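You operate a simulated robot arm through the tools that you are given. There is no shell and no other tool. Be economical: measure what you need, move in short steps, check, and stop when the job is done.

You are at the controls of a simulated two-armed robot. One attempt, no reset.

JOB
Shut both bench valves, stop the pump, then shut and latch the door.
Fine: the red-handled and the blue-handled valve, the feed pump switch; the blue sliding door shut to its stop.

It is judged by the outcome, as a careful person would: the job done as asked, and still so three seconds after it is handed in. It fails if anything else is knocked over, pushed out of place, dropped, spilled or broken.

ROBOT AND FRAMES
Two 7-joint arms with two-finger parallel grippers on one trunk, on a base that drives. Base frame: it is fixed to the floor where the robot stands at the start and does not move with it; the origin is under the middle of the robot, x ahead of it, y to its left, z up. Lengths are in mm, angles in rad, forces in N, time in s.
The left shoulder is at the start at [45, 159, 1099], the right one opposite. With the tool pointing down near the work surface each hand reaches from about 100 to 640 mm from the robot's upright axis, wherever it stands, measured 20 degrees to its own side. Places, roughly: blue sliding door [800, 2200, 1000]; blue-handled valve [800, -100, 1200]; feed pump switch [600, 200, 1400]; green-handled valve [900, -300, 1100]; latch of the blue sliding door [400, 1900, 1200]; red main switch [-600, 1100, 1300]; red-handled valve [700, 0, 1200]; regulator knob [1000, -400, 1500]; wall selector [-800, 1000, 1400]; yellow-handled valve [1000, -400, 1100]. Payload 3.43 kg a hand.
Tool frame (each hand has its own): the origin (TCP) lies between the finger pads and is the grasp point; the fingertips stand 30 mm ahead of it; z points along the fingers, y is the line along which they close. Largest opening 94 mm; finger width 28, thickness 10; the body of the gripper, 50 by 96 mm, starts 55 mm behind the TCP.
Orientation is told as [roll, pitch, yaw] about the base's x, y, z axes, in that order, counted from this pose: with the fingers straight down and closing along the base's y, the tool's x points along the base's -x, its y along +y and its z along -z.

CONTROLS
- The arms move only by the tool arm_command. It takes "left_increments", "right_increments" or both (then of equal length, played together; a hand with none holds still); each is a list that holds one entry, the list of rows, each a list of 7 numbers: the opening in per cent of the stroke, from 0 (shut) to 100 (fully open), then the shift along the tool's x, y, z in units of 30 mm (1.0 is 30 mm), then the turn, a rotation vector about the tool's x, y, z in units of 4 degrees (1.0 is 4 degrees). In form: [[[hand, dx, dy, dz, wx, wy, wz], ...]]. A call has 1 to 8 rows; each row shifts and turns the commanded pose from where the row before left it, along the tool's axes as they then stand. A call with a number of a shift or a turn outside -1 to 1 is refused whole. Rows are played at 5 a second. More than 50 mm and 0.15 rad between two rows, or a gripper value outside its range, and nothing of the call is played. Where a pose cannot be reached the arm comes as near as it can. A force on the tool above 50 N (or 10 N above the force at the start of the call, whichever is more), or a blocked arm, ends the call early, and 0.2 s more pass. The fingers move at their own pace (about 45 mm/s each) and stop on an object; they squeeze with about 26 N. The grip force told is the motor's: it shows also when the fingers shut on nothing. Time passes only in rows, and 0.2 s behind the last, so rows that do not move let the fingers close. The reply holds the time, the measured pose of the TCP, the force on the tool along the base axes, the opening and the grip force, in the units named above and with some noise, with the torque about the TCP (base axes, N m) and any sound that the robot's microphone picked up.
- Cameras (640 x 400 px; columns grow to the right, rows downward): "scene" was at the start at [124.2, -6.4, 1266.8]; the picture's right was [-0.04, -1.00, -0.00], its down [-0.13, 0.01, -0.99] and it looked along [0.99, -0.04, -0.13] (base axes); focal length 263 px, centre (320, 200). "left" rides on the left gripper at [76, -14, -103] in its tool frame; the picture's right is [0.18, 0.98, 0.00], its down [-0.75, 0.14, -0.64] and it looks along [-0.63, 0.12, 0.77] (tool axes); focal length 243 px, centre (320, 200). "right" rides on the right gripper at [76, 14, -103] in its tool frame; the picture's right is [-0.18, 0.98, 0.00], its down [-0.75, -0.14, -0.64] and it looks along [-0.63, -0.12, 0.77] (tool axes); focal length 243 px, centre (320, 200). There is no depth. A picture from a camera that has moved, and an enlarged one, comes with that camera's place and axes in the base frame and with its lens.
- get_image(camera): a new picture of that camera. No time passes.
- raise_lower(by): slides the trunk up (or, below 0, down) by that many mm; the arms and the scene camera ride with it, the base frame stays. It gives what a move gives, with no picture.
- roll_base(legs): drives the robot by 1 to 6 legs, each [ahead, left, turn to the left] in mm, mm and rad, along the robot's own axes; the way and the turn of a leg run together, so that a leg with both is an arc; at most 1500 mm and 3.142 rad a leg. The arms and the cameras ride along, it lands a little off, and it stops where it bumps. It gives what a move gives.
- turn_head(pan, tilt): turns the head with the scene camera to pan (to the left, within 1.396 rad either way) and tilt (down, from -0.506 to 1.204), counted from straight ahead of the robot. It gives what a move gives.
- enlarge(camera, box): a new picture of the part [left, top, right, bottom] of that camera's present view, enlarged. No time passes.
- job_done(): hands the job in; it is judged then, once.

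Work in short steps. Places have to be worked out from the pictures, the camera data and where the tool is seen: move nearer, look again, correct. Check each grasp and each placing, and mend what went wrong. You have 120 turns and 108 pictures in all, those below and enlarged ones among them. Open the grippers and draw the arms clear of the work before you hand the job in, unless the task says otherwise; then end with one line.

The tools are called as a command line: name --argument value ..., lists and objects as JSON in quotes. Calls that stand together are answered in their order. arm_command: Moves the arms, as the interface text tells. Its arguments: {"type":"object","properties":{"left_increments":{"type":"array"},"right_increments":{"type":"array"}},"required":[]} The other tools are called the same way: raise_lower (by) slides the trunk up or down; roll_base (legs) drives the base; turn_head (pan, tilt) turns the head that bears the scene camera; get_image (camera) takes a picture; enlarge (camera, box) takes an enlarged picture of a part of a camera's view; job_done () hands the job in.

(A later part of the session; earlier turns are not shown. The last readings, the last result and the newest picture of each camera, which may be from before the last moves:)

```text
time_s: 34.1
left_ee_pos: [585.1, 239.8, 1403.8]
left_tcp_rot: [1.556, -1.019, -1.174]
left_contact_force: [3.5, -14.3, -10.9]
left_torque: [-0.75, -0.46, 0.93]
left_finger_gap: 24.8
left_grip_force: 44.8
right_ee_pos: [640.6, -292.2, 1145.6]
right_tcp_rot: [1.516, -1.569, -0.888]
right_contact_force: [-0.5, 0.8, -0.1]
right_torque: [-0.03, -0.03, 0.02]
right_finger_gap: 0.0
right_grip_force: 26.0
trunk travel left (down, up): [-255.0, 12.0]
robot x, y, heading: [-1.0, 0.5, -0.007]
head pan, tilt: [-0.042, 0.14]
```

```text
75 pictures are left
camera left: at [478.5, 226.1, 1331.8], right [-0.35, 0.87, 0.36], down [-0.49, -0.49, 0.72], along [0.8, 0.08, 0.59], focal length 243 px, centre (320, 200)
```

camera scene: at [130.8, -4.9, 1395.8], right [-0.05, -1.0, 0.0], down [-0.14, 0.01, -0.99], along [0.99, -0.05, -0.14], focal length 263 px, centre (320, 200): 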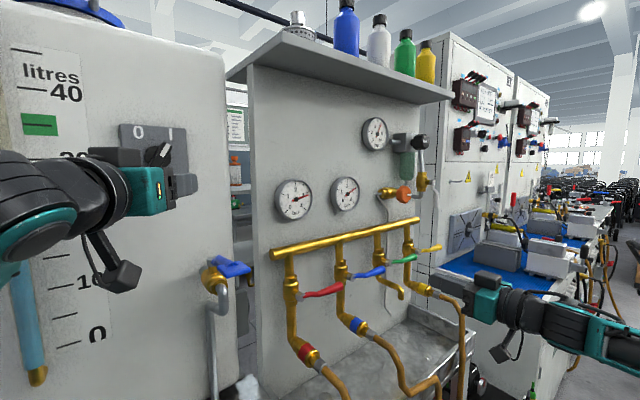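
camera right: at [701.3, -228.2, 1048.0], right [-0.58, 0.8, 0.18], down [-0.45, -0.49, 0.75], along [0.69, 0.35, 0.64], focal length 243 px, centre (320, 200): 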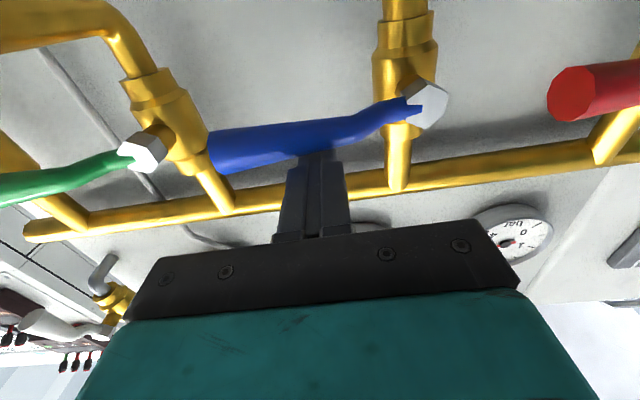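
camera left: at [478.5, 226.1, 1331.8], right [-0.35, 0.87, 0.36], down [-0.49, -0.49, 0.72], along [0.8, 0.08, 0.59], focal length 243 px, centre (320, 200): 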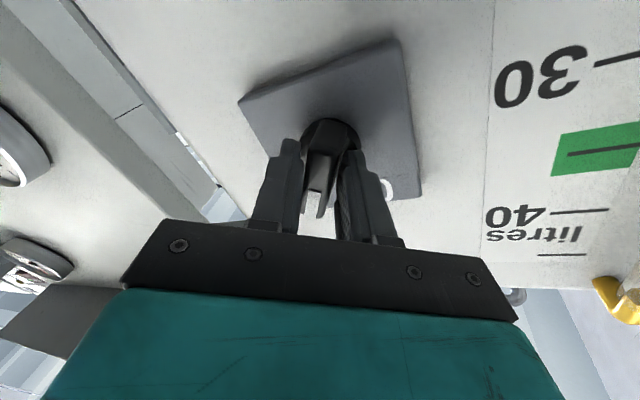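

The pointer is held between the fingers (24.8 mm gap). I turn it counter-clockwise in a first 32° step.

arm_command --left_increments '[[[0, 0, 0, 0, 0, 0, -1], [0, 0, 0, 0, 0, 0, -1], [0, 0, 0, 0, 0, 0, -1], [0, 0, 0, 0, 0, 0, -1], [0, 0, 0, 0, 0, 0, -1], [0, 0, 0, 0, 0, 0, -1], [0, 0, 0, 0, 0, 0, -1], [0, 0, 0, 0, 0, 0, -1]]]'

get_image --camera "left"

```text
time_s: 35.9
left_ee_pos: [580.2, 239.1, 1407.2]
left_tcp_rot: [-1.315, -1.565, 1.702]
left_contact_force: [-6.8, -18.1, -12.7]
left_torque: [0.71, -0.92, 0.98]
left_finger_gap: 22.4
left_grip_force: 44.3
right_ee_pos: [639.2, -292.1, 1145.8]
right_tcp_rot: [2.126, -1.568, -1.502]
right_contact_force: [-0.1, 0.1, -0.5]
right_torque: [0.01, 0.01, -0.04]
right_finger_gap: 0.2
right_grip_force: 26.2
trunk travel left (down, up): [-255.0, 12.0]
robot x, y, heading: [-2.2, -1.7, -0.003]
head pan, tilt: [-0.042, 0.14]
```

```text
74 pictures are left
camera left: at [492.2, 186.5, 1330.5], right [-0.37, 0.91, -0.19], down [-0.65, -0.11, 0.75], along [0.66, 0.4, 0.63], focal length 243 px, centre (320, 200)
```

left: 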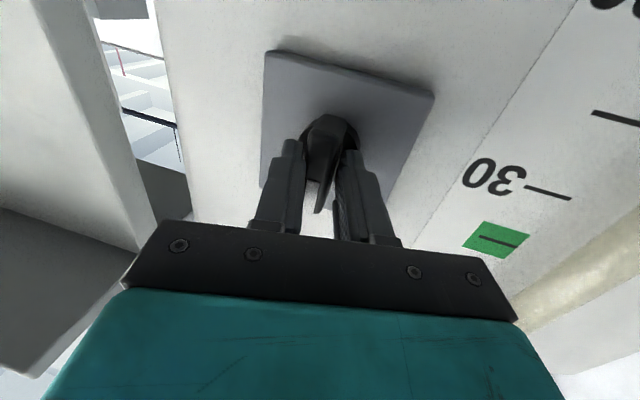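

The knob is following. Another 32°.

arm_command --left_increments '[[[0, 0, 0, 0, 0, 0, -1], [0, 0, 0, 0, 0, 0, -1], [0, 0, 0, 0, 0, 0, -1], [0, 0, 0, 0, 0, 0, -1], [0, 0, 0, 0, 0, 0, -1], [0, 0, 0, 0, 0, 0, -1], [0, 0, 0, 0, 0, 0, -1], [0, 0, 0, 0, 0, 0, -1]]]'

get_image --camera "left"

```text
time_s: 37.7
left_ee_pos: [579.7, 239.5, 1409.6]
left_tcp_rot: [-1.569, -1.006, 1.96]
left_contact_force: [-21.0, -16.9, -11.5]
left_torque: [1.58, 0.41, 1.47]
left_finger_gap: 21.5
left_grip_force: 44.3
right_ee_pos: [637.0, -291.8, 1147.5]
right_tcp_rot: [2.897, -1.567, -2.273]
right_contact_force: [0.0, 0.1, -1.1]
right_torque: [0.01, 0.0, -0.04]
right_finger_gap: 0.0
right_grip_force: 26.0
trunk travel left (down, up): [-255.0, 12.0]
robot x, y, heading: [1.1, -5.9, -0.003]
head pan, tilt: [-0.042, 0.14]
```

```text
73 pictures are left
camera left: at [504.0, 151.9, 1350.8], right [-0.28, 0.68, -0.68], down [-0.79, 0.24, 0.56], along [0.54, 0.7, 0.47], focal length 243 px, centre (320, 200)
```

left: 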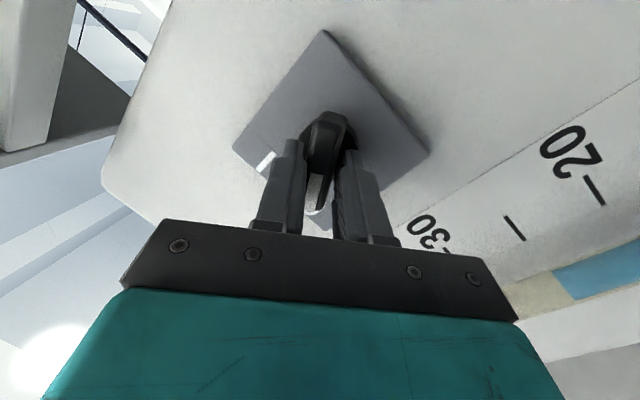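

The pointer seems to be at about −32°, near "0". I push a few more degrees to make sure of the stop.

arm_command --left_increments '[[[0, 0, 0, 0, 0, 0, -1], [0, 0, 0, 0, 0, 0, -1], [0, 0, 0, 0, 0, 0, -1], [0, 0, 0, 0, 0, 0, 0]]]'

get_image --camera "left"

```text
time_s: 38.7
left_ee_pos: [579.3, 239.1, 1410.3]
left_tcp_rot: [-1.572, -0.799, 1.961]
left_contact_force: [-23.1, -13.6, -7.3]
left_torque: [2.07, 0.85, 1.48]
left_finger_gap: 27.5
left_grip_force: 45.1
right_ee_pos: [636.2, -292.2, 1147.1]
right_tcp_rot: [3.019, -1.567, -2.396]
right_contact_force: [-0.3, 0.0, 0.6]
right_torque: [0.01, 0.01, 0.0]
right_finger_gap: 0.0
right_grip_force: 25.4
trunk travel left (down, up): [-255.0, 12.0]
robot x, y, heading: [-2.2, -2.4, -0.001]
head pan, tilt: [-0.042, 0.14]
```

```text
72 pictures are left
camera left: at [507.6, 142.5, 1363.7], right [-0.22, 0.53, -0.82], down [-0.83, 0.34, 0.44], along [0.51, 0.78, 0.37], focal length 243 px, centre (320, 200)
```

left: 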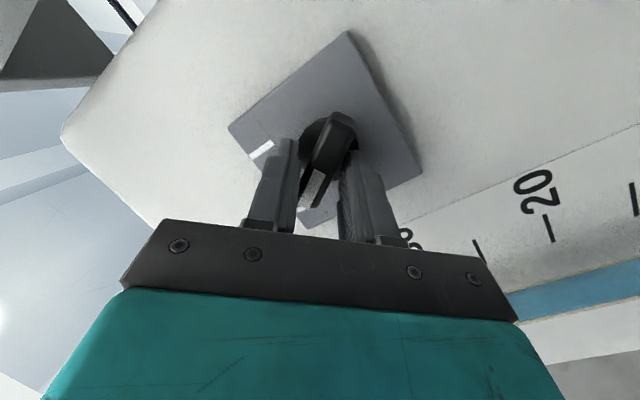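

The fingers now slip past while the pointer stays: it's at its stop. Open, back off, and verify.

arm_command --left_increments '[[[70, 0, 0, 0, 0, 0, 0], [70, 0, 0, 0, 0, 0, 0], [70, 0, 0, 0, 0, 0, 0], [70, 0, 0, -0.5, 0, 0, 0], [70, 0, 0, -0.8, 0, 0, 0], [70, 0, 0, -1, 0, 0, 0], [70, 0, 0, -1, 0, 0, 0]]]'

get_image --camera "left"

```text
time_s: 40.3
left_ee_pos: [489.6, 205.6, 1406.6]
left_tcp_rot: [-1.566, -0.793, 1.955]
left_contact_force: [-0.6, -0.5, 0.5]
left_torque: [-0.01, 0.01, 0.03]
left_finger_gap: 65.6
left_grip_force: 0.1
right_ee_pos: [638.6, -289.4, 1147.2]
right_tcp_rot: [1.488, -1.573, -0.863]
right_contact_force: [0.6, 0.7, -0.6]
right_torque: [0.02, 0.0, 0.02]
right_finger_gap: 0.0
right_grip_force: 26.0
trunk travel left (down, up): [-255.0, 12.0]
robot x, y, heading: [-1.8, -0.3, -0.003]
head pan, tilt: [-0.042, 0.14]
```

```text
71 pictures are left
camera left: at [419.3, 108.0, 1361.6], right [-0.22, 0.53, -0.82], down [-0.83, 0.34, 0.44], along [0.51, 0.78, 0.36], focal length 243 px, centre (320, 200)
```

left: 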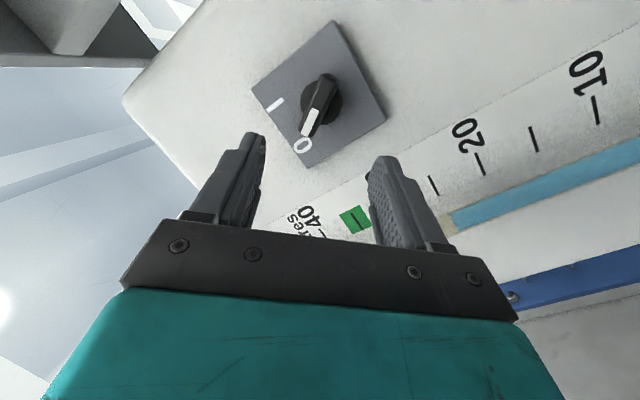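

The pointer is clearly on "0": pump off. I draw both hands in, and look left toward the door.

arm_command --left_increments '[[[70, 0, 0, -0.5, 0, 0, 1], [70, 0, 0, -0.8, 0, 0, 1], [70, 0, 0, -0.8, 0, 0, 1], [70, 0, 0, -0.8, 0, 0, 1], [70, 0, 0, -0.5, 0, 0, 1], [70, 0, 0, 0, 0, 0, 1], [70, 0, 0, 0, 0, 0, 1], [70, 0, 0, 0, 0, 0, 1]]]' --right_increments '[[[0, 0, 0, -0.5, 0.5, 0, 0], [0, 0, 0, -1, 1, 0, 0], [0, 0, 0, -1, 1, 0, 0], [0, 0, 0, -1, 1, 0, 0], [0, 0, 0, -1, 1, 0, 0], [0, 0, 0, -1, 1, 0, 0], [0, 0, 0, -0.8, 1, 0, 0], [0, 0, 0, -0.4, 1, 0, 0]]]'

turn_head --pan 1.2 --tilt 0.3

get_image --camera "scene"

```text
time_s: 42.1
left_ee_pos: [395.3, 166.9, 1408.5]
left_tcp_rot: [-1.549, -1.353, 1.94]
left_contact_force: [0.6, 1.3, -0.2]
left_torque: [-0.04, 0.01, 0.02]
left_finger_gap: 65.8
left_grip_force: 0.1
right_ee_pos: [456.4, -370.5, 1147.7]
right_tcp_rot: [-1.231, -1.569, 1.33]
right_contact_force: [0.5, -0.4, -0.3]
right_torque: [-0.01, -0.06, 0.0]
right_finger_gap: 0.0
right_grip_force: 26.4
trunk travel left (down, up): [-255.0, 12.0]
robot x, y, heading: [-0.1, -0.2, -0.003]
head pan, tilt: [-0.042, 0.14]
```

```text
time_s: 43.5
left_ee_pos: [396.8, 166.9, 1409.0]
left_tcp_rot: [-1.551, -1.353, 1.938]
left_contact_force: [-0.3, 0.2, 0.4]
left_torque: [-0.01, 0.0, 0.03]
left_finger_gap: 65.8
left_grip_force: 0.1
right_ee_pos: [457.6, -370.4, 1146.9]
right_tcp_rot: [0.335, -1.572, -0.233]
right_contact_force: [1.4, -0.8, 0.6]
right_torque: [0.02, 0.01, -0.01]
right_finger_gap: 0.0
right_grip_force: 25.8
trunk travel left (down, up): [-255.0, 12.0]
robot x, y, heading: [-0.4, -2.8, -0.004]
head pan, tilt: [1.201, 0.3]
```

```text
70 pictures are left
camera scene: at [72.4, 86.4, 1380.8], right [0.93, -0.37, 0.0], down [-0.11, -0.28, -0.96], along [0.35, 0.89, -0.3], focal length 263 px, centre (320, 200)
```

scene: 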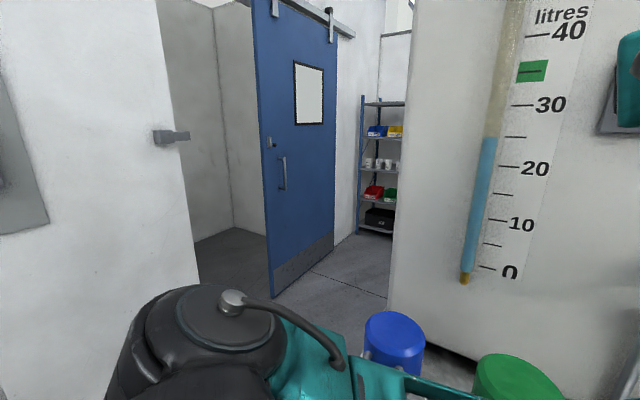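

The blue sliding door is open to the right, with a latch arm on the left jamb. Enlarging to see latch, handle and rail.

enlarge --camera "scene" --box '[130, 90, 350, 228]'

enlarge --camera "scene" --box '[130, 100, 210, 160]'

```text
2.90 times, centred on (240, 159) of scene
camera zoom: at [72.4, 86.4, 1380.8], right [0.93, -0.37, 0.0], down [-0.11, -0.28, -0.96], along [0.35, 0.89, -0.3], focal length 762 px, centre (552, 319)
```

zoom: 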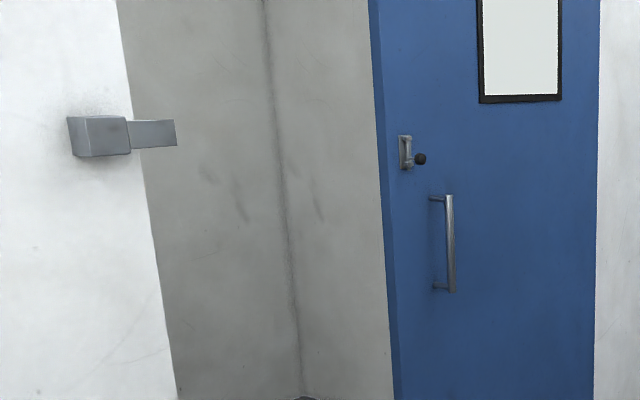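

```text
6.67 times, centred on (170, 130) of scene
camera zoom: at [72.4, 86.4, 1380.8], right [0.93, -0.37, 0.0], down [-0.11, -0.28, -0.96], along [0.35, 0.89, -0.3], focal length 1752 px, centre (1320, 667)
```

zoom: 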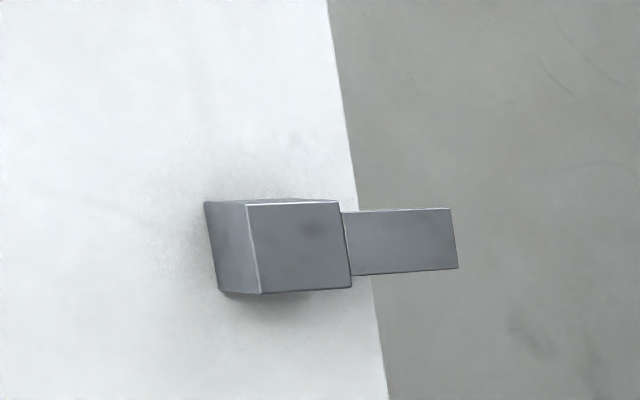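

I need to drive nearer. First pull the right hand further in, then turn in place to the left.

arm_command --right_increments '[[[0, 0, 0, -0.6, 0, 0, 0], [0, 0, 0, -1, 0, 0, 0], [0, 0, 0, -1, 0, 0, 0], [0, 0, 0, -1, 0, 0, 0], [0, 0, 0.5, -0.5, 0, 0, 0], [0, 0, 0.5, 0, 0, 0, 0], [0, 0, 0.5, 0, 0, 0, 0]]]'

roll_base --legs '[[0, 0, 1.2]]'

turn_head --pan 0 --tilt 0.45

get_image --camera "scene"

```text
time_s: 45.1
left_ee_pos: [395.7, 168.2, 1408.4]
left_tcp_rot: [-1.551, -1.351, 1.937]
left_contact_force: [-0.6, -0.2, 0.4]
left_torque: [-0.02, 0.05, -0.03]
left_finger_gap: 65.8
left_grip_force: 0.0
right_ee_pos: [352.4, -372.3, 1129.5]
right_tcp_rot: [2.142, -1.569, -2.04]
right_contact_force: [0.0, -0.3, -0.3]
right_torque: [-0.01, 0.03, 0.0]
right_finger_gap: 0.1
right_grip_force: 26.3
right hand out of reach, approached as far as the arm can: row 5, 6, 7
trunk travel left (down, up): [-255.0, 12.0]
robot x, y, heading: [-5.2, -2.2, -0.007]
head pan, tilt: [1.201, 0.3]
```

```text
time_s: 48.5
left_ee_pos: [-14.3, 428.8, 1408.8]
left_tcp_rot: [-1.55, -1.352, 3.143]
left_contact_force: [-0.5, -0.1, 0.3]
left_torque: [0.01, 0.02, 0.01]
left_finger_gap: 65.7
left_grip_force: 0.0
right_ee_pos: [473.5, 194.5, 1128.4]
right_tcp_rot: [2.908, -1.571, -1.603]
right_contact_force: [-0.3, 0.0, -0.3]
right_torque: [-0.02, -0.01, 0.01]
right_finger_gap: 0.1
right_grip_force: 25.8
trunk travel left (down, up): [-255.0, 12.0]
robot x, y, heading: [-2.1, -3.0, 1.202]
head pan, tilt: [1.201, 0.3]
```

```text
time_s: 49.9
left_ee_pos: [-14.7, 428.6, 1408.1]
left_tcp_rot: [-1.551, -1.35, 3.14]
left_contact_force: [-0.9, -0.1, -0.3]
left_torque: [0.03, 0.0, 0.0]
left_finger_gap: 65.9
left_grip_force: 0.1
right_ee_pos: [473.4, 194.7, 1128.5]
right_tcp_rot: [2.855, -1.572, -1.551]
right_contact_force: [-0.7, 0.8, 0.6]
right_torque: [0.01, 0.01, 0.01]
right_finger_gap: 0.1
right_grip_force: 25.7
trunk travel left (down, up): [-255.0, 12.0]
robot x, y, heading: [2.4, -2.9, 1.201]
head pan, tilt: [0.0, 0.45]
```

```text
67 pictures are left
camera scene: at [46.1, 122.5, 1366.9], right [0.93, -0.36, 0.0], down [-0.16, -0.41, -0.9], along [0.33, 0.84, -0.44], focal length 263 px, centre (320, 200)
```

scene: 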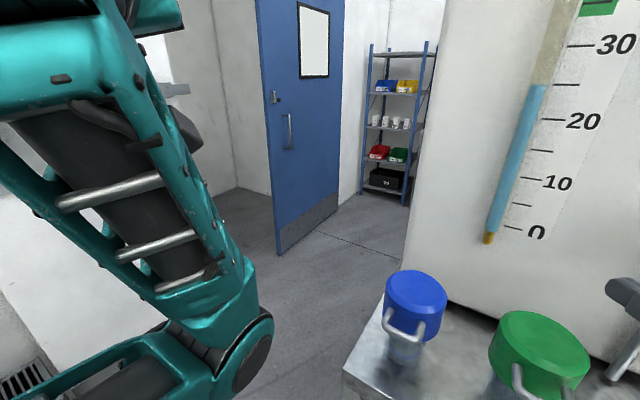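

Floor ahead is clear but the bench corner is close on the right-front. I strafe left 350 and go ahead 500, then look again.

roll_base --legs '[[0, 350, 0], [450, 0, 0]]'

turn_head --pan -0.2 --tilt 0.2

get_image --camera "scene"

```text
time_s: 55.9
left_ee_pos: [-180.5, 977.1, 1407.5]
left_tcp_rot: [-1.548, -1.351, -3.14]
left_contact_force: [0.0, 0.4, 0.4]
left_torque: [0.0, 0.02, 0.0]
left_finger_gap: 65.8
left_grip_force: 0.0
right_ee_pos: [308.3, 745.1, 1128.8]
right_tcp_rot: [0.881, -1.571, 0.427]
right_contact_force: [-1.2, -0.5, -0.2]
right_torque: [0.04, -0.02, 0.0]
right_finger_gap: 0.0
right_grip_force: 26.4
trunk travel left (down, up): [-255.0, 12.0]
robot x, y, heading: [-164.4, 546.7, 1.205]
head pan, tilt: [0.0, 0.45]
```

```text
time_s: 56.7
left_ee_pos: [-180.0, 978.2, 1407.9]
left_tcp_rot: [-1.549, -1.351, -3.138]
left_contact_force: [-1.1, -0.6, 0.3]
left_torque: [-0.01, -0.02, -0.03]
left_finger_gap: 66.0
left_grip_force: 0.1
right_ee_pos: [308.0, 744.7, 1128.0]
right_tcp_rot: [2.262, -1.571, -0.953]
right_contact_force: [-0.4, -0.2, -1.1]
right_torque: [0.02, 0.03, 0.01]
right_finger_gap: 0.3
right_grip_force: 26.3
trunk travel left (down, up): [-255.0, 12.0]
robot x, y, heading: [-164.7, 543.4, 1.201]
head pan, tilt: [-0.201, 0.201]
```

```text
66 pictures are left
camera scene: at [-102.0, 663.8, 1390.0], right [0.84, -0.54, 0.0], down [-0.11, -0.17, -0.98], along [0.53, 0.83, -0.2], focal length 263 px, centre (320, 200)
```

scene: 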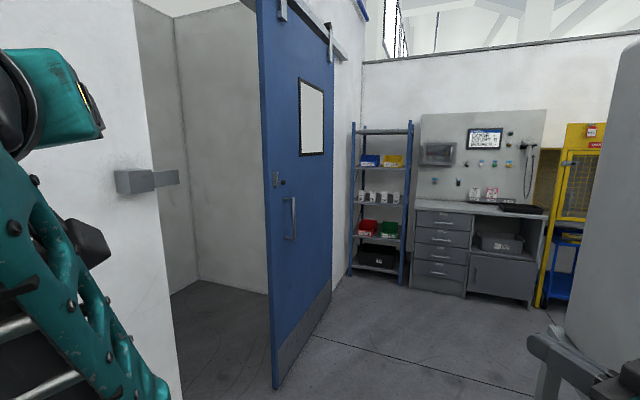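

Triangulated: door handle ≈(527,1955,995), door latch ≈(458,1934,1206), strike tongue ≈(-36,1544,1290); door runs along (0.785,0.62). I drive into the corridor and turn parallel to the wall first.

roll_base --legs '[[651, -139, 0], [0, 0, -0.5]]'

turn_head --pan 0.3 --tilt 0.25

get_image --camera "scene"

```text
time_s: 61.8
left_ee_pos: [399.5, 1492.6, 1407.7]
left_tcp_rot: [-1.552, -1.351, 2.639]
left_contact_force: [0.8, -0.4, 0.6]
left_torque: [0.0, 0.01, 0.03]
left_finger_gap: 65.9
left_grip_force: 0.1
right_ee_pos: [713.0, 1051.5, 1128.4]
right_tcp_rot: [2.424, -1.572, -1.621]
right_contact_force: [-0.6, -0.3, 0.2]
right_torque: [-0.04, 0.02, 0.0]
right_finger_gap: 0.0
right_grip_force: 26.4
trunk travel left (down, up): [-255.0, 12.0]
robot x, y, heading: [205.1, 1114.0, 0.695]
head pan, tilt: [-0.201, 0.201]
```

```text
time_s: 62.8
left_ee_pos: [398.8, 1493.1, 1408.2]
left_tcp_rot: [-1.553, -1.351, 2.639]
left_contact_force: [0.6, -0.1, 0.0]
left_torque: [0.04, -0.04, -0.02]
left_finger_gap: 65.8
left_grip_force: 0.2
right_ee_pos: [713.0, 1050.9, 1128.7]
right_tcp_rot: [2.322, -1.569, -1.521]
right_contact_force: [0.2, -0.8, 0.2]
right_torque: [0.0, 0.01, 0.01]
right_finger_gap: 0.2
right_grip_force: 25.6
trunk travel left (down, up): [-255.0, 12.0]
robot x, y, heading: [200.2, 1111.0, 0.696]
head pan, tilt: [0.3, 0.25]
```

```text
65 pictures are left
camera scene: at [283.7, 1213.6, 1385.5], right [0.84, -0.54, 0.0], down [-0.13, -0.21, -0.97], along [0.53, 0.81, -0.25], focal length 263 px, centre (320, 200)
```

scene: 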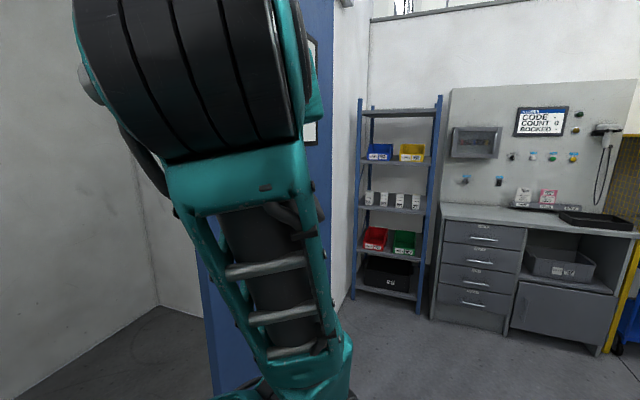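

Corridor is clear. Drive along to stand in front of the handle, and turn to face the door.

roll_base --legs '[[676, -119, 0], [0, 0, 1.54]]'

turn_head --pan 0.1 --tilt 0.3

get_image --camera "scene"

```text
time_s: 70.3
left_ee_pos: [420.2, 1659.4, 1409.2]
left_tcp_rot: [-1.549, -1.35, -2.106]
left_contact_force: [-0.1, -0.4, -0.2]
left_torque: [0.02, 0.0, 0.01]
left_finger_gap: 65.7
left_grip_force: 0.1
right_ee_pos: [872.3, 1958.9, 1129.2]
right_tcp_rot: [2.846, -1.57, -0.507]
right_contact_force: [0.4, 0.5, -0.5]
right_torque: [0.0, 0.02, -0.01]
right_finger_gap: 0.1
right_grip_force: 26.6
trunk travel left (down, up): [-255.0, 12.0]
robot x, y, heading: [794.4, 1450.3, 2.231]
head pan, tilt: [0.3, 0.25]
```

```text
time_s: 71.0
left_ee_pos: [420.7, 1661.3, 1407.5]
left_tcp_rot: [-1.552, -1.349, -2.107]
left_contact_force: [-1.1, 0.2, -0.5]
left_torque: [0.01, 0.02, 0.02]
left_finger_gap: 65.8
left_grip_force: 0.1
right_ee_pos: [871.8, 1957.8, 1128.6]
right_tcp_rot: [2.614, -1.573, -0.275]
right_contact_force: [0.9, -0.1, -0.3]
right_torque: [-0.01, 0.02, 0.0]
right_finger_gap: 0.0
right_grip_force: 26.0
trunk travel left (down, up): [-255.0, 12.0]
robot x, y, heading: [797.6, 1452.4, 2.228]
head pan, tilt: [0.099, 0.3]
```

```text
64 pictures are left
camera scene: at [706.6, 1551.7, 1380.8], right [0.72, 0.69, 0.0], down [0.2, -0.21, -0.96], along [-0.66, 0.69, -0.3], focal length 263 px, centre (320, 200)
```

scene: 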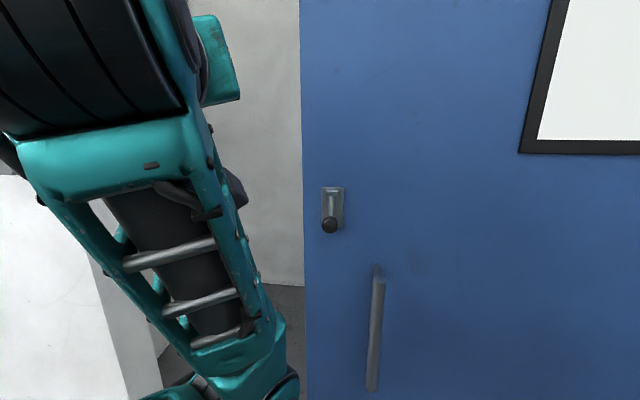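

Excellent view of latch knob and handle. I lower the trunk for working height, which also gives a baseline.

raise_lower --by -110

get_image --camera "scene"

enlarge --camera "scene" --box '[290, 110, 420, 350]'

get_image --camera "left"

```text
time_s: 72.4
left_ee_pos: [420.1, 1658.5, 1298.1]
left_tcp_rot: [-1.551, -1.351, -2.107]
left_contact_force: [-0.3, -0.2, -0.2]
left_torque: [-0.02, 0.02, -0.02]
left_finger_gap: 65.7
left_grip_force: 0.1
right_ee_pos: [871.5, 1958.5, 1017.4]
right_tcp_rot: [-3.084, -1.572, -0.86]
right_contact_force: [-0.5, -0.2, 0.6]
right_torque: [-0.01, 0.01, -0.05]
right_finger_gap: 0.0
right_grip_force: 26.2
trunk travel left (down, up): [-145.0, 122.0]
robot x, y, heading: [795.6, 1450.5, 2.231]
head pan, tilt: [0.099, 0.3]
```

```text
63 pictures are left
camera scene: at [706.6, 1551.6, 1270.8], right [0.72, 0.69, 0.0], down [0.2, -0.21, -0.96], along [-0.66, 0.69, -0.3], focal length 263 px, centre (320, 200)
```

scene: 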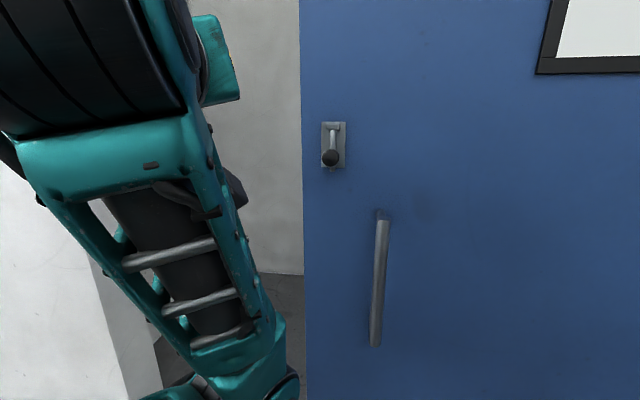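

```text
1.67 times, centred on (355, 230) of scene
camera zoom: at [706.6, 1551.6, 1270.8], right [0.72, 0.69, 0.0], down [0.2, -0.21, -0.96], along [-0.66, 0.69, -0.3], focal length 438 px, centre (262, 150)
```

zoom: 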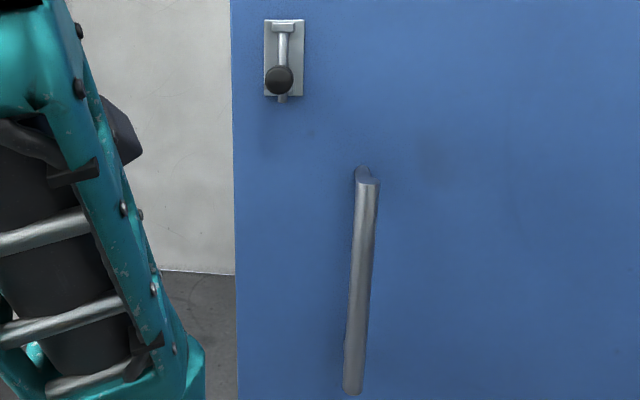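

```text
61 pictures are left
camera left: at [524.7, 1634.9, 1226.0], right [-0.45, -0.8, -0.39], down [0.41, -0.58, 0.71], along [-0.79, 0.16, 0.59], focal length 243 px, centre (320, 200)
```

left: 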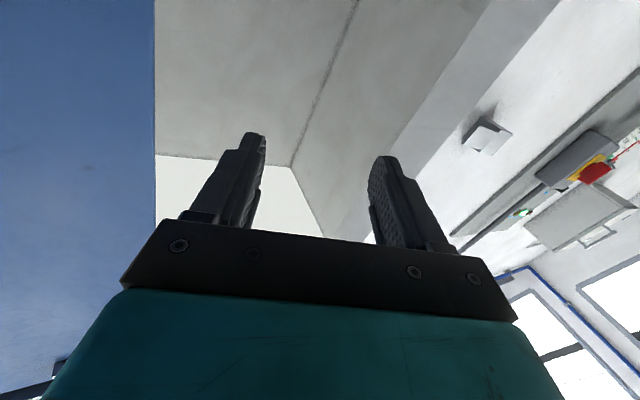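

Handle bar is at ≈(508,1906), z 864–1124; latch lever pivots near z 1260 with its knob at ≈(447,1850,1216). I bring the right hand, opened, level in front of the bar.

arm_command --right_increments '[[[60, 0, 0.5, 0, 1, 0, 0], [60, 0, 0.9, 0.2, 0.4, 0, 0], [60, 0, 0.9, 0.3, 0, 0, 0], [60, 0, 0.9, 0.3, 0, 0, 0], [60, 0, 0.9, 0.3, 0, 0, 0], [60, 0, 0.9, 0.3, 0, 0, 0], [60, 0, 0.9, 0.3, 0, 0, 0], [60, 0, 0.9, 0.3, 0, 0, 0]]]'

get_image --camera "right"

```text
time_s: 74.2
left_ee_pos: [419.5, 1660.2, 1298.3]
left_tcp_rot: [-1.549, -1.352, -2.108]
left_contact_force: [-0.3, -0.7, 0.4]
left_torque: [0.0, -0.02, -0.01]
left_finger_gap: 65.8
left_grip_force: 0.1
right_ee_pos: [680.0, 1920.1, 991.6]
right_tcp_rot: [-1.201, -1.568, -2.842]
right_contact_force: [0.3, -0.4, 0.4]
right_torque: [0.01, 0.02, 0.0]
right_finger_gap: 56.4
right_grip_force: 0.1
right hand out of reach, approached as far as the arm can: row 1, 2, 3, 4
trunk travel left (down, up): [-145.0, 122.0]
robot x, y, heading: [798.7, 1450.9, 2.23]
head pan, tilt: [0.099, 0.3]
```

```text
60 pictures are left
camera right: at [732.0, 1829.7, 916.5], right [-0.77, -0.61, 0.18], down [0.51, -0.42, 0.75], along [-0.38, 0.67, 0.63], focal length 243 px, centre (320, 200)
```

right: 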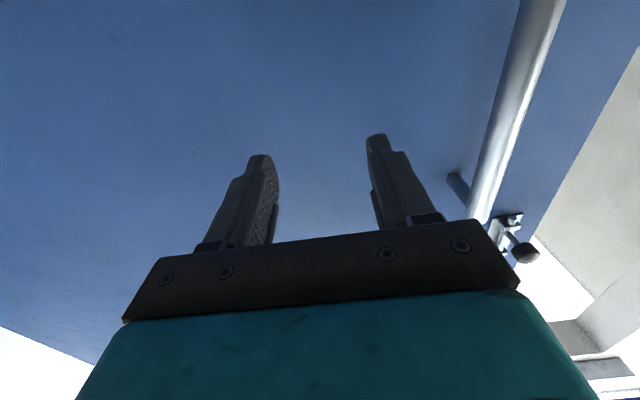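

Hand is level and square to the door. Shift 141 mm left to be in line with the bar.

arm_command --right_increments '[[[60, 0, 0.8, 0, 0, 0, 0], [60, 0, 0.95, 0, 0, 0, 0], [60, 0, 0.95, 0, 0, 0, 0], [60, 0, 0.95, 0, 0, 0, 0], [60, 0, 0.95, 0, 0, 0, 0]]]'

get_image --camera "right"

get_image --camera "scene"

```text
time_s: 75.0
left_ee_pos: [421.8, 1659.3, 1297.5]
left_tcp_rot: [-1.55, -1.35, -2.105]
left_contact_force: [0.5, 0.1, 0.9]
left_torque: [-0.02, 0.0, 0.01]
left_finger_gap: 65.9
left_grip_force: 0.1
right_ee_pos: [647.0, 1895.2, 983.7]
right_tcp_rot: [-1.673, -1.354, -2.363]
right_contact_force: [-0.1, 0.3, 0.0]
right_torque: [0.01, 0.01, 0.0]
right_finger_gap: 56.4
right_grip_force: 0.1
trunk travel left (down, up): [-145.0, 122.0]
robot x, y, heading: [798.8, 1450.9, 2.23]
head pan, tilt: [0.099, 0.3]
stopped in row 3 (right hand): the arm was blocked; the commanded pose is now the measured one
```

```text
59 pictures are left
camera right: at [711.9, 1817.2, 904.3], right [-0.78, -0.63, -0.03], down [0.4, -0.53, 0.75], along [-0.49, 0.57, 0.66], focal length 243 px, centre (320, 200)
```

right: 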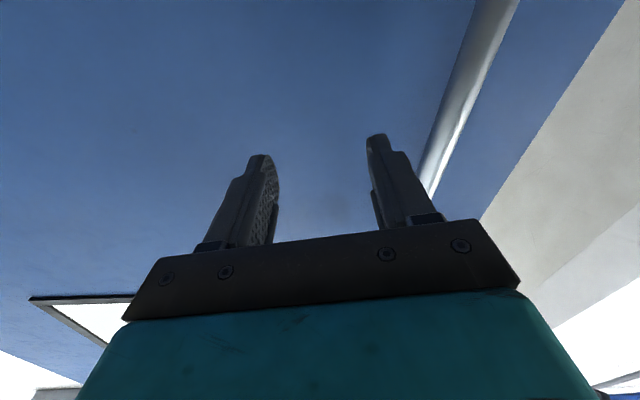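

```text
58 pictures are left
camera scene: at [706.7, 1551.8, 1270.8], right [0.72, 0.69, 0.0], down [0.2, -0.21, -0.96], along [-0.66, 0.69, -0.3], focal length 263 px, centre (320, 200)
```

scene: 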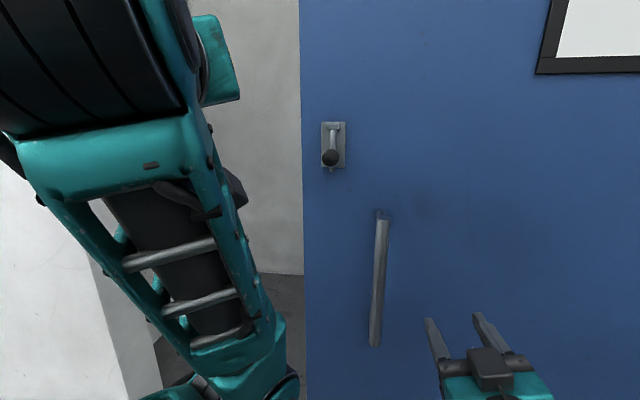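

The arm was too folded there. I back the base 130 mm off the door, restore the hand's roll, and look.

roll_base --legs '[[-130, 0, 0]]'

arm_command --right_increments '[[[60, 0, 0, 0.3, 0, 0, 1], [60, 0, 0, 0.5, 0, 0, 1], [60, 0, 0, 0.8, 0, 0, 1], [60, 0, 0, 0.8, 0, 0, 0]]]'

get_image --camera "right"

```text
time_s: 76.2
left_ee_pos: [499.8, 1556.5, 1298.3]
left_tcp_rot: [-1.552, -1.352, -2.106]
left_contact_force: [0.2, -1.0, 0.8]
left_torque: [0.02, 0.01, -0.01]
left_finger_gap: 65.7
left_grip_force: 0.0
right_ee_pos: [727.7, 1792.5, 983.9]
right_tcp_rot: [-1.675, -1.354, -2.36]
right_contact_force: [0.0, 0.8, -0.8]
right_torque: [0.03, 0.01, 0.02]
right_finger_gap: 56.5
right_grip_force: 0.0
trunk travel left (down, up): [-145.0, 122.0]
robot x, y, heading: [878.8, 1349.9, 2.232]
head pan, tilt: [0.099, 0.3]
```

```text
time_s: 77.2
left_ee_pos: [500.9, 1558.1, 1298.6]
left_tcp_rot: [-1.55, -1.35, -2.11]
left_contact_force: [-0.3, -0.4, -0.2]
left_torque: [-0.01, 0.01, 0.01]
left_finger_gap: 65.8
left_grip_force: 0.1
right_ee_pos: [689.0, 1854.0, 972.2]
right_tcp_rot: [-1.641, -1.509, -2.391]
right_contact_force: [0.3, 0.5, 0.1]
right_torque: [0.0, -0.01, 0.01]
right_finger_gap: 56.5
right_grip_force: 0.0
trunk travel left (down, up): [-145.0, 122.0]
robot x, y, heading: [879.5, 1348.7, 2.232]
head pan, tilt: [0.099, 0.3]
```

```text
57 pictures are left
camera right: at [745.3, 1767.2, 897.1], right [-0.77, -0.62, 0.12], down [0.48, -0.44, 0.76], along [-0.42, 0.64, 0.64], focal length 243 px, centre (320, 200)
```

right: 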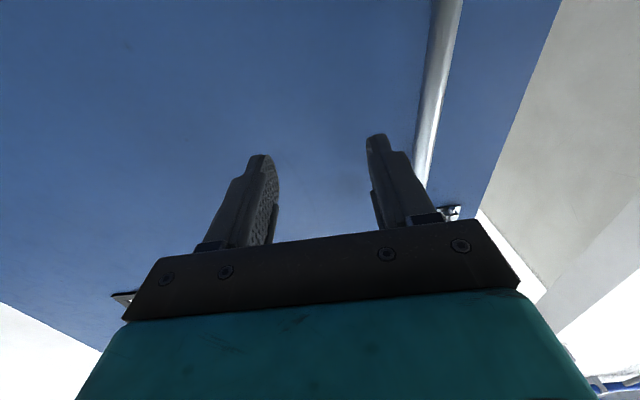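

Bar is ~111 mm to the left, ~150 mm ahead. Shift left with a bit up.

arm_command --right_increments '[[[60, -0.2, 0.7, 0, 0, 0, 0.9], [60, -0.2, 0.75, 0.2, 0, 0, 0], [60, -0.2, 0.75, 0.2, 0, 0, 0], [60, -0.2, 0.75, 0.2, 0, 0, 0], [60, -0.2, 0.75, 0.2, 0, 0, 0]]]'

get_image --camera "right"

get_image --camera "scene"

```text
time_s: 77.8
left_ee_pos: [501.1, 1557.7, 1297.6]
left_tcp_rot: [-1.55, -1.35, -2.111]
left_contact_force: [-0.3, -0.4, -0.5]
left_torque: [0.01, 0.01, -0.03]
left_finger_gap: 66.1
left_grip_force: 0.0
right_ee_pos: [681.0, 1849.0, 974.0]
right_tcp_rot: [-1.658, -1.441, -2.382]
right_contact_force: [0.0, -0.3, 0.0]
right_torque: [0.0, 0.01, 0.03]
right_finger_gap: 56.3
right_grip_force: 0.1
trunk travel left (down, up): [-145.0, 122.0]
robot x, y, heading: [880.1, 1346.5, 2.231]
head pan, tilt: [0.099, 0.3]
stopped in row 2 (right hand): the arm was blocked; the commanded pose is now the measured one
```

```text
56 pictures are left
camera right: at [740.5, 1766.3, 896.2], right [-0.78, -0.62, 0.06], down [0.44, -0.48, 0.76], along [-0.45, 0.62, 0.65], focal length 243 px, centre (320, 200)
```

right: 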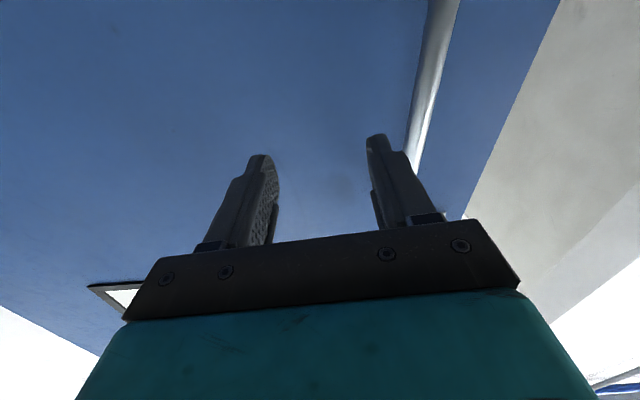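

```text
55 pictures are left
camera scene: at [786.3, 1449.7, 1270.8], right [0.72, 0.69, 0.0], down [0.2, -0.21, -0.96], along [-0.66, 0.69, -0.3], focal length 263 px, centre (320, 200)
```

scene: 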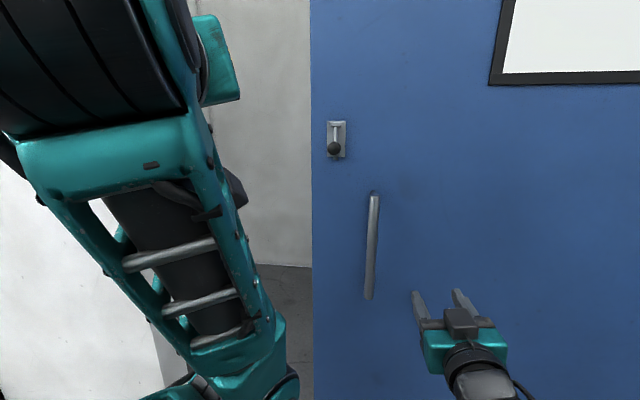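

Lateral arm motion is at a joint limit, so I use the base: strafe left 101 mm to line the open fingers up with the bar.

roll_base --legs '[[0, 101, 0]]'

get_image --camera "right"

```text
time_s: 79.3
left_ee_pos: [421.4, 1496.3, 1297.2]
left_tcp_rot: [-1.55, -1.35, -2.108]
left_contact_force: [0.0, 0.2, -1.1]
left_torque: [0.0, 0.01, 0.0]
left_finger_gap: 65.8
left_grip_force: 0.0
right_ee_pos: [602.9, 1787.9, 974.7]
right_tcp_rot: [-1.654, -1.442, -2.383]
right_contact_force: [-1.0, 0.5, 0.3]
right_torque: [0.0, 0.02, -0.02]
right_finger_gap: 56.4
right_grip_force: 0.0
trunk travel left (down, up): [-145.0, 122.0]
robot x, y, heading: [798.9, 1287.8, 2.227]
head pan, tilt: [0.099, 0.3]
```

```text
54 pictures are left
camera right: at [661.6, 1704.9, 896.1], right [-0.78, -0.62, 0.06], down [0.44, -0.48, 0.76], along [-0.45, 0.62, 0.65], focal length 243 px, centre (320, 200)
```

right: 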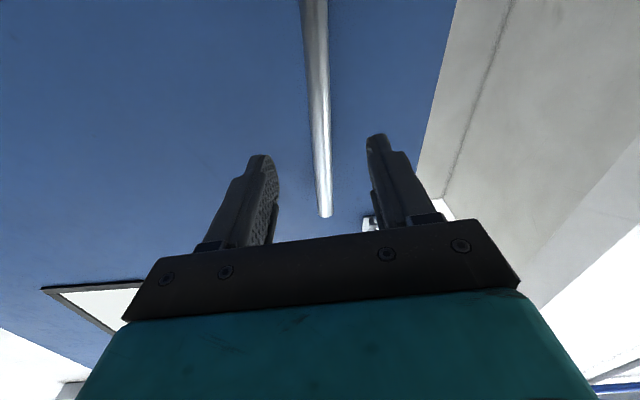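

The bar runs exactly between the fingers. Advance 120 mm.

arm_command --right_increments '[[[60, 0, 0, 0.5, 0, 0, 0], [60, 0, 0, 0.9, 0, 0, 0], [60, 0, 0, 0.9, 0, 0, 0], [60, 0, 0, 0.9, 0, 0, 0], [60, 0, 0, 0.8, 0, 0, 0]]]'

get_image --camera "right"

get_image --camera "scene"

```text
time_s: 80.5
left_ee_pos: [420.8, 1497.0, 1298.4]
left_tcp_rot: [-1.55, -1.351, -2.11]
left_contact_force: [-0.6, -0.5, 0.1]
left_torque: [0.0, 0.0, -0.03]
left_finger_gap: 65.6
left_grip_force: 0.0
right_ee_pos: [526.7, 1882.2, 975.3]
right_tcp_rot: [-1.656, -1.441, -2.382]
right_contact_force: [-0.1, 0.2, 0.8]
right_torque: [0.01, -0.02, 0.0]
right_finger_gap: 56.7
right_grip_force: 0.0
trunk travel left (down, up): [-145.0, 122.0]
robot x, y, heading: [796.3, 1289.0, 2.232]
head pan, tilt: [0.099, 0.3]
```

```text
53 pictures are left
camera right: at [586.3, 1799.0, 897.9], right [-0.78, -0.62, 0.06], down [0.44, -0.48, 0.76], along [-0.45, 0.62, 0.65], focal length 243 px, centre (320, 200)
```

right: 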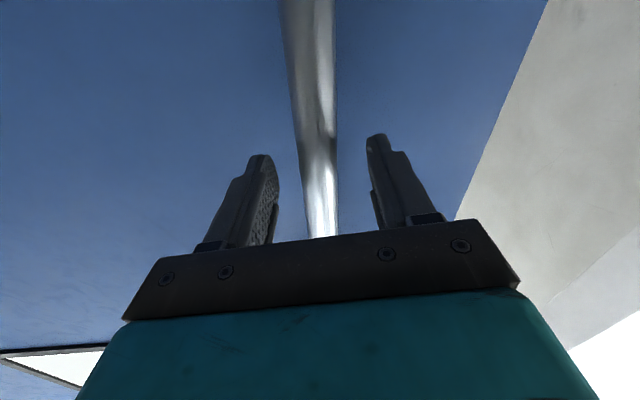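

```text
52 pictures are left
camera scene: at [707.6, 1388.6, 1270.7], right [0.72, 0.69, 0.0], down [0.2, -0.21, -0.96], along [-0.66, 0.69, -0.3], focal length 263 px, centre (320, 200)
```

scene: 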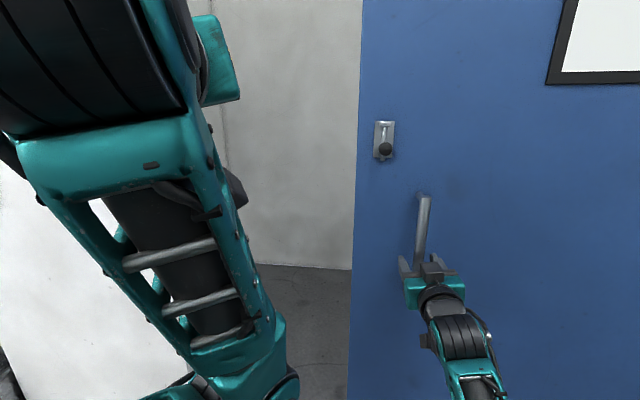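

The bar is between the fingers. Advance 22 mm more, narrow the gap, then strafe left 300 mm, pulling the door with it.

arm_command --right_increments '[[[45, 0, 0, 0.4, 0, 0, 0], [45, 0, 0, 0.35, 0, 0, 0]]]'

roll_base --legs '[[0, 300, 0]]'

get_image --camera "scene"

get_image --camera "right"

```text
time_s: 81.1
left_ee_pos: [421.9, 1496.5, 1296.8]
left_tcp_rot: [-1.55, -1.352, -2.11]
left_contact_force: [-0.5, -0.2, 0.4]
left_torque: [-0.02, -0.02, 0.01]
left_finger_gap: 65.7
left_grip_force: 0.1
right_ee_pos: [512.6, 1899.4, 976.2]
right_tcp_rot: [-1.649, -1.441, -2.39]
right_contact_force: [0.2, 1.2, -0.6]
right_torque: [0.0, 0.0, -0.01]
right_finger_gap: 42.3
right_grip_force: 0.0
trunk travel left (down, up): [-145.0, 122.0]
robot x, y, heading: [797.5, 1287.1, 2.234]
head pan, tilt: [0.099, 0.3]
```

```text
time_s: 84.3
left_ee_pos: [184.2, 1309.6, 1298.0]
left_tcp_rot: [-1.55, -1.35, -2.107]
left_contact_force: [0.1, 0.5, -0.3]
left_torque: [0.01, -0.02, 0.01]
left_finger_gap: 66.1
left_grip_force: 0.0
right_ee_pos: [274.3, 1713.4, 976.5]
right_tcp_rot: [-1.657, -1.442, -2.381]
right_contact_force: [1.0, 0.3, 0.5]
right_torque: [-0.02, 0.0, -0.02]
right_finger_gap: 43.2
right_grip_force: 0.8
trunk travel left (down, up): [-145.0, 122.0]
robot x, y, heading: [562.4, 1098.5, 2.235]
head pan, tilt: [0.099, 0.3]
```

```text
51 pictures are left
camera scene: at [469.9, 1203.0, 1270.8], right [0.72, 0.69, 0.0], down [0.2, -0.21, -0.96], along [-0.66, 0.69, -0.3], focal length 263 px, centre (320, 200)
```

scene: 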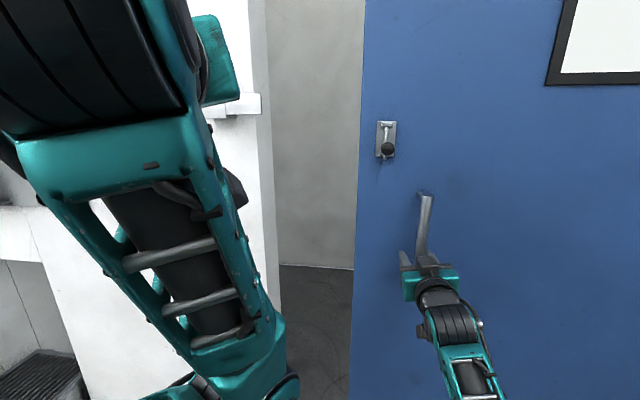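

```text
50 pictures are left
camera right: at [333.7, 1630.5, 897.6], right [-0.78, -0.63, 0.06], down [0.44, -0.48, 0.76], along [-0.45, 0.62, 0.65], focal length 243 px, centre (320, 200)
```

right: 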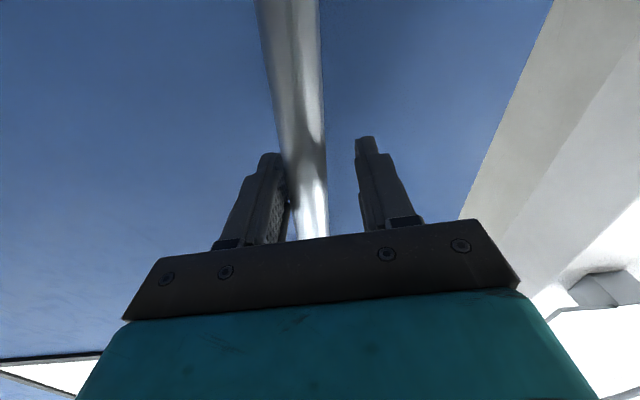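

The door follows. Strafe another 130 mm then look at how it meets the strike.

roll_base --legs '[[0, 130, 0]]'

get_image --camera "scene"

enlarge --camera "scene" --box '[230, 60, 430, 200]'

```text
time_s: 86.1
left_ee_pos: [81.8, 1232.0, 1298.5]
left_tcp_rot: [-1.551, -1.351, -2.109]
left_contact_force: [0.4, 0.9, -0.6]
left_torque: [-0.03, 0.0, 0.01]
left_finger_gap: 65.8
left_grip_force: 0.1
right_ee_pos: [171.1, 1634.0, 975.6]
right_tcp_rot: [-1.658, -1.441, -2.38]
right_contact_force: [-0.6, -0.5, 0.3]
right_torque: [0.02, 0.01, -0.04]
right_finger_gap: 42.4
right_grip_force: 0.0
trunk travel left (down, up): [-145.0, 122.0]
robot x, y, heading: [458.3, 1027.1, 2.23]
head pan, tilt: [0.099, 0.3]
```

```text
49 pictures are left
camera scene: at [367.7, 1123.4, 1270.8], right [0.72, 0.69, 0.0], down [0.2, -0.21, -0.96], along [-0.66, 0.69, -0.3], focal length 263 px, centre (320, 200)
```

scene: 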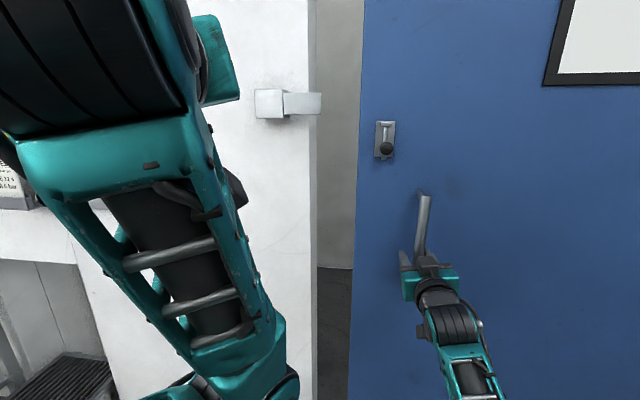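

```text
2.86 times, centred on (330, 130) of scene
camera zoom: at [367.7, 1123.4, 1270.8], right [0.72, 0.69, 0.0], down [0.2, -0.21, -0.96], along [-0.66, 0.69, -0.3], focal length 751 px, centre (291, 400)
```

zoom: 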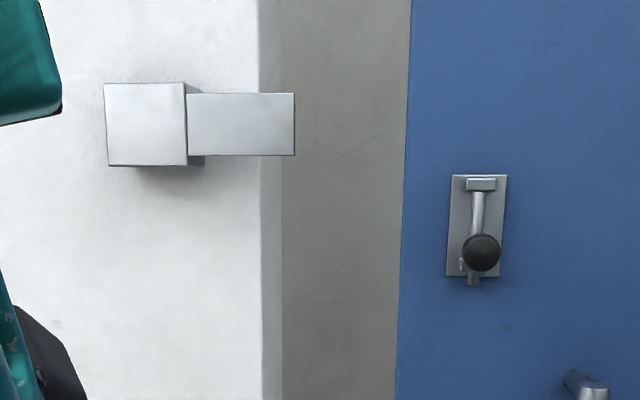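

The door's bolt (knob on a vertical rod) will end under the wall keeper's tongue. About 150 mm remain; strafe 115.

roll_base --legs '[[0, 115, 0]]'

enlarge --camera "scene" --box '[230, 40, 450, 200]'

```text
time_s: 87.8
left_ee_pos: [-9.9, 1160.4, 1297.7]
left_tcp_rot: [-1.551, -1.35, -2.108]
left_contact_force: [0.6, -0.2, 0.0]
left_torque: [-0.04, 0.01, -0.02]
left_finger_gap: 66.0
left_grip_force: 0.0
right_ee_pos: [80.5, 1562.9, 976.3]
right_tcp_rot: [-1.658, -1.442, -2.379]
right_contact_force: [-0.5, 0.5, 0.1]
right_torque: [-0.01, -0.02, -0.01]
right_finger_gap: 42.3
right_grip_force: 0.0
trunk travel left (down, up): [-145.0, 122.0]
robot x, y, heading: [367.5, 951.3, 2.234]
head pan, tilt: [0.099, 0.3]
```

```text
2.50 times, centred on (340, 120) of scene
camera zoom: at [276.3, 1052.2, 1270.8], right [0.72, 0.69, 0.0], down [0.2, -0.21, -0.96], along [-0.66, 0.69, -0.3], focal length 657 px, centre (270, 400)
```

zoom: 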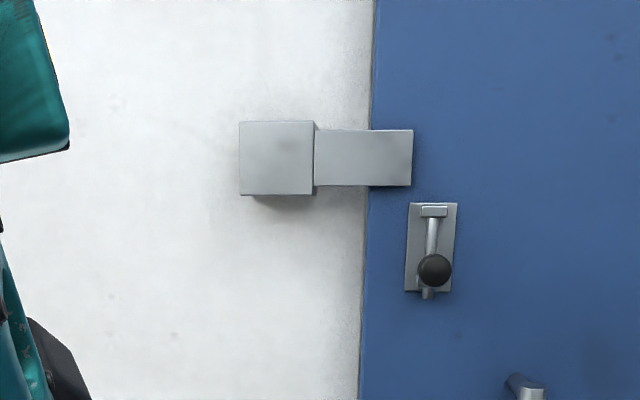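

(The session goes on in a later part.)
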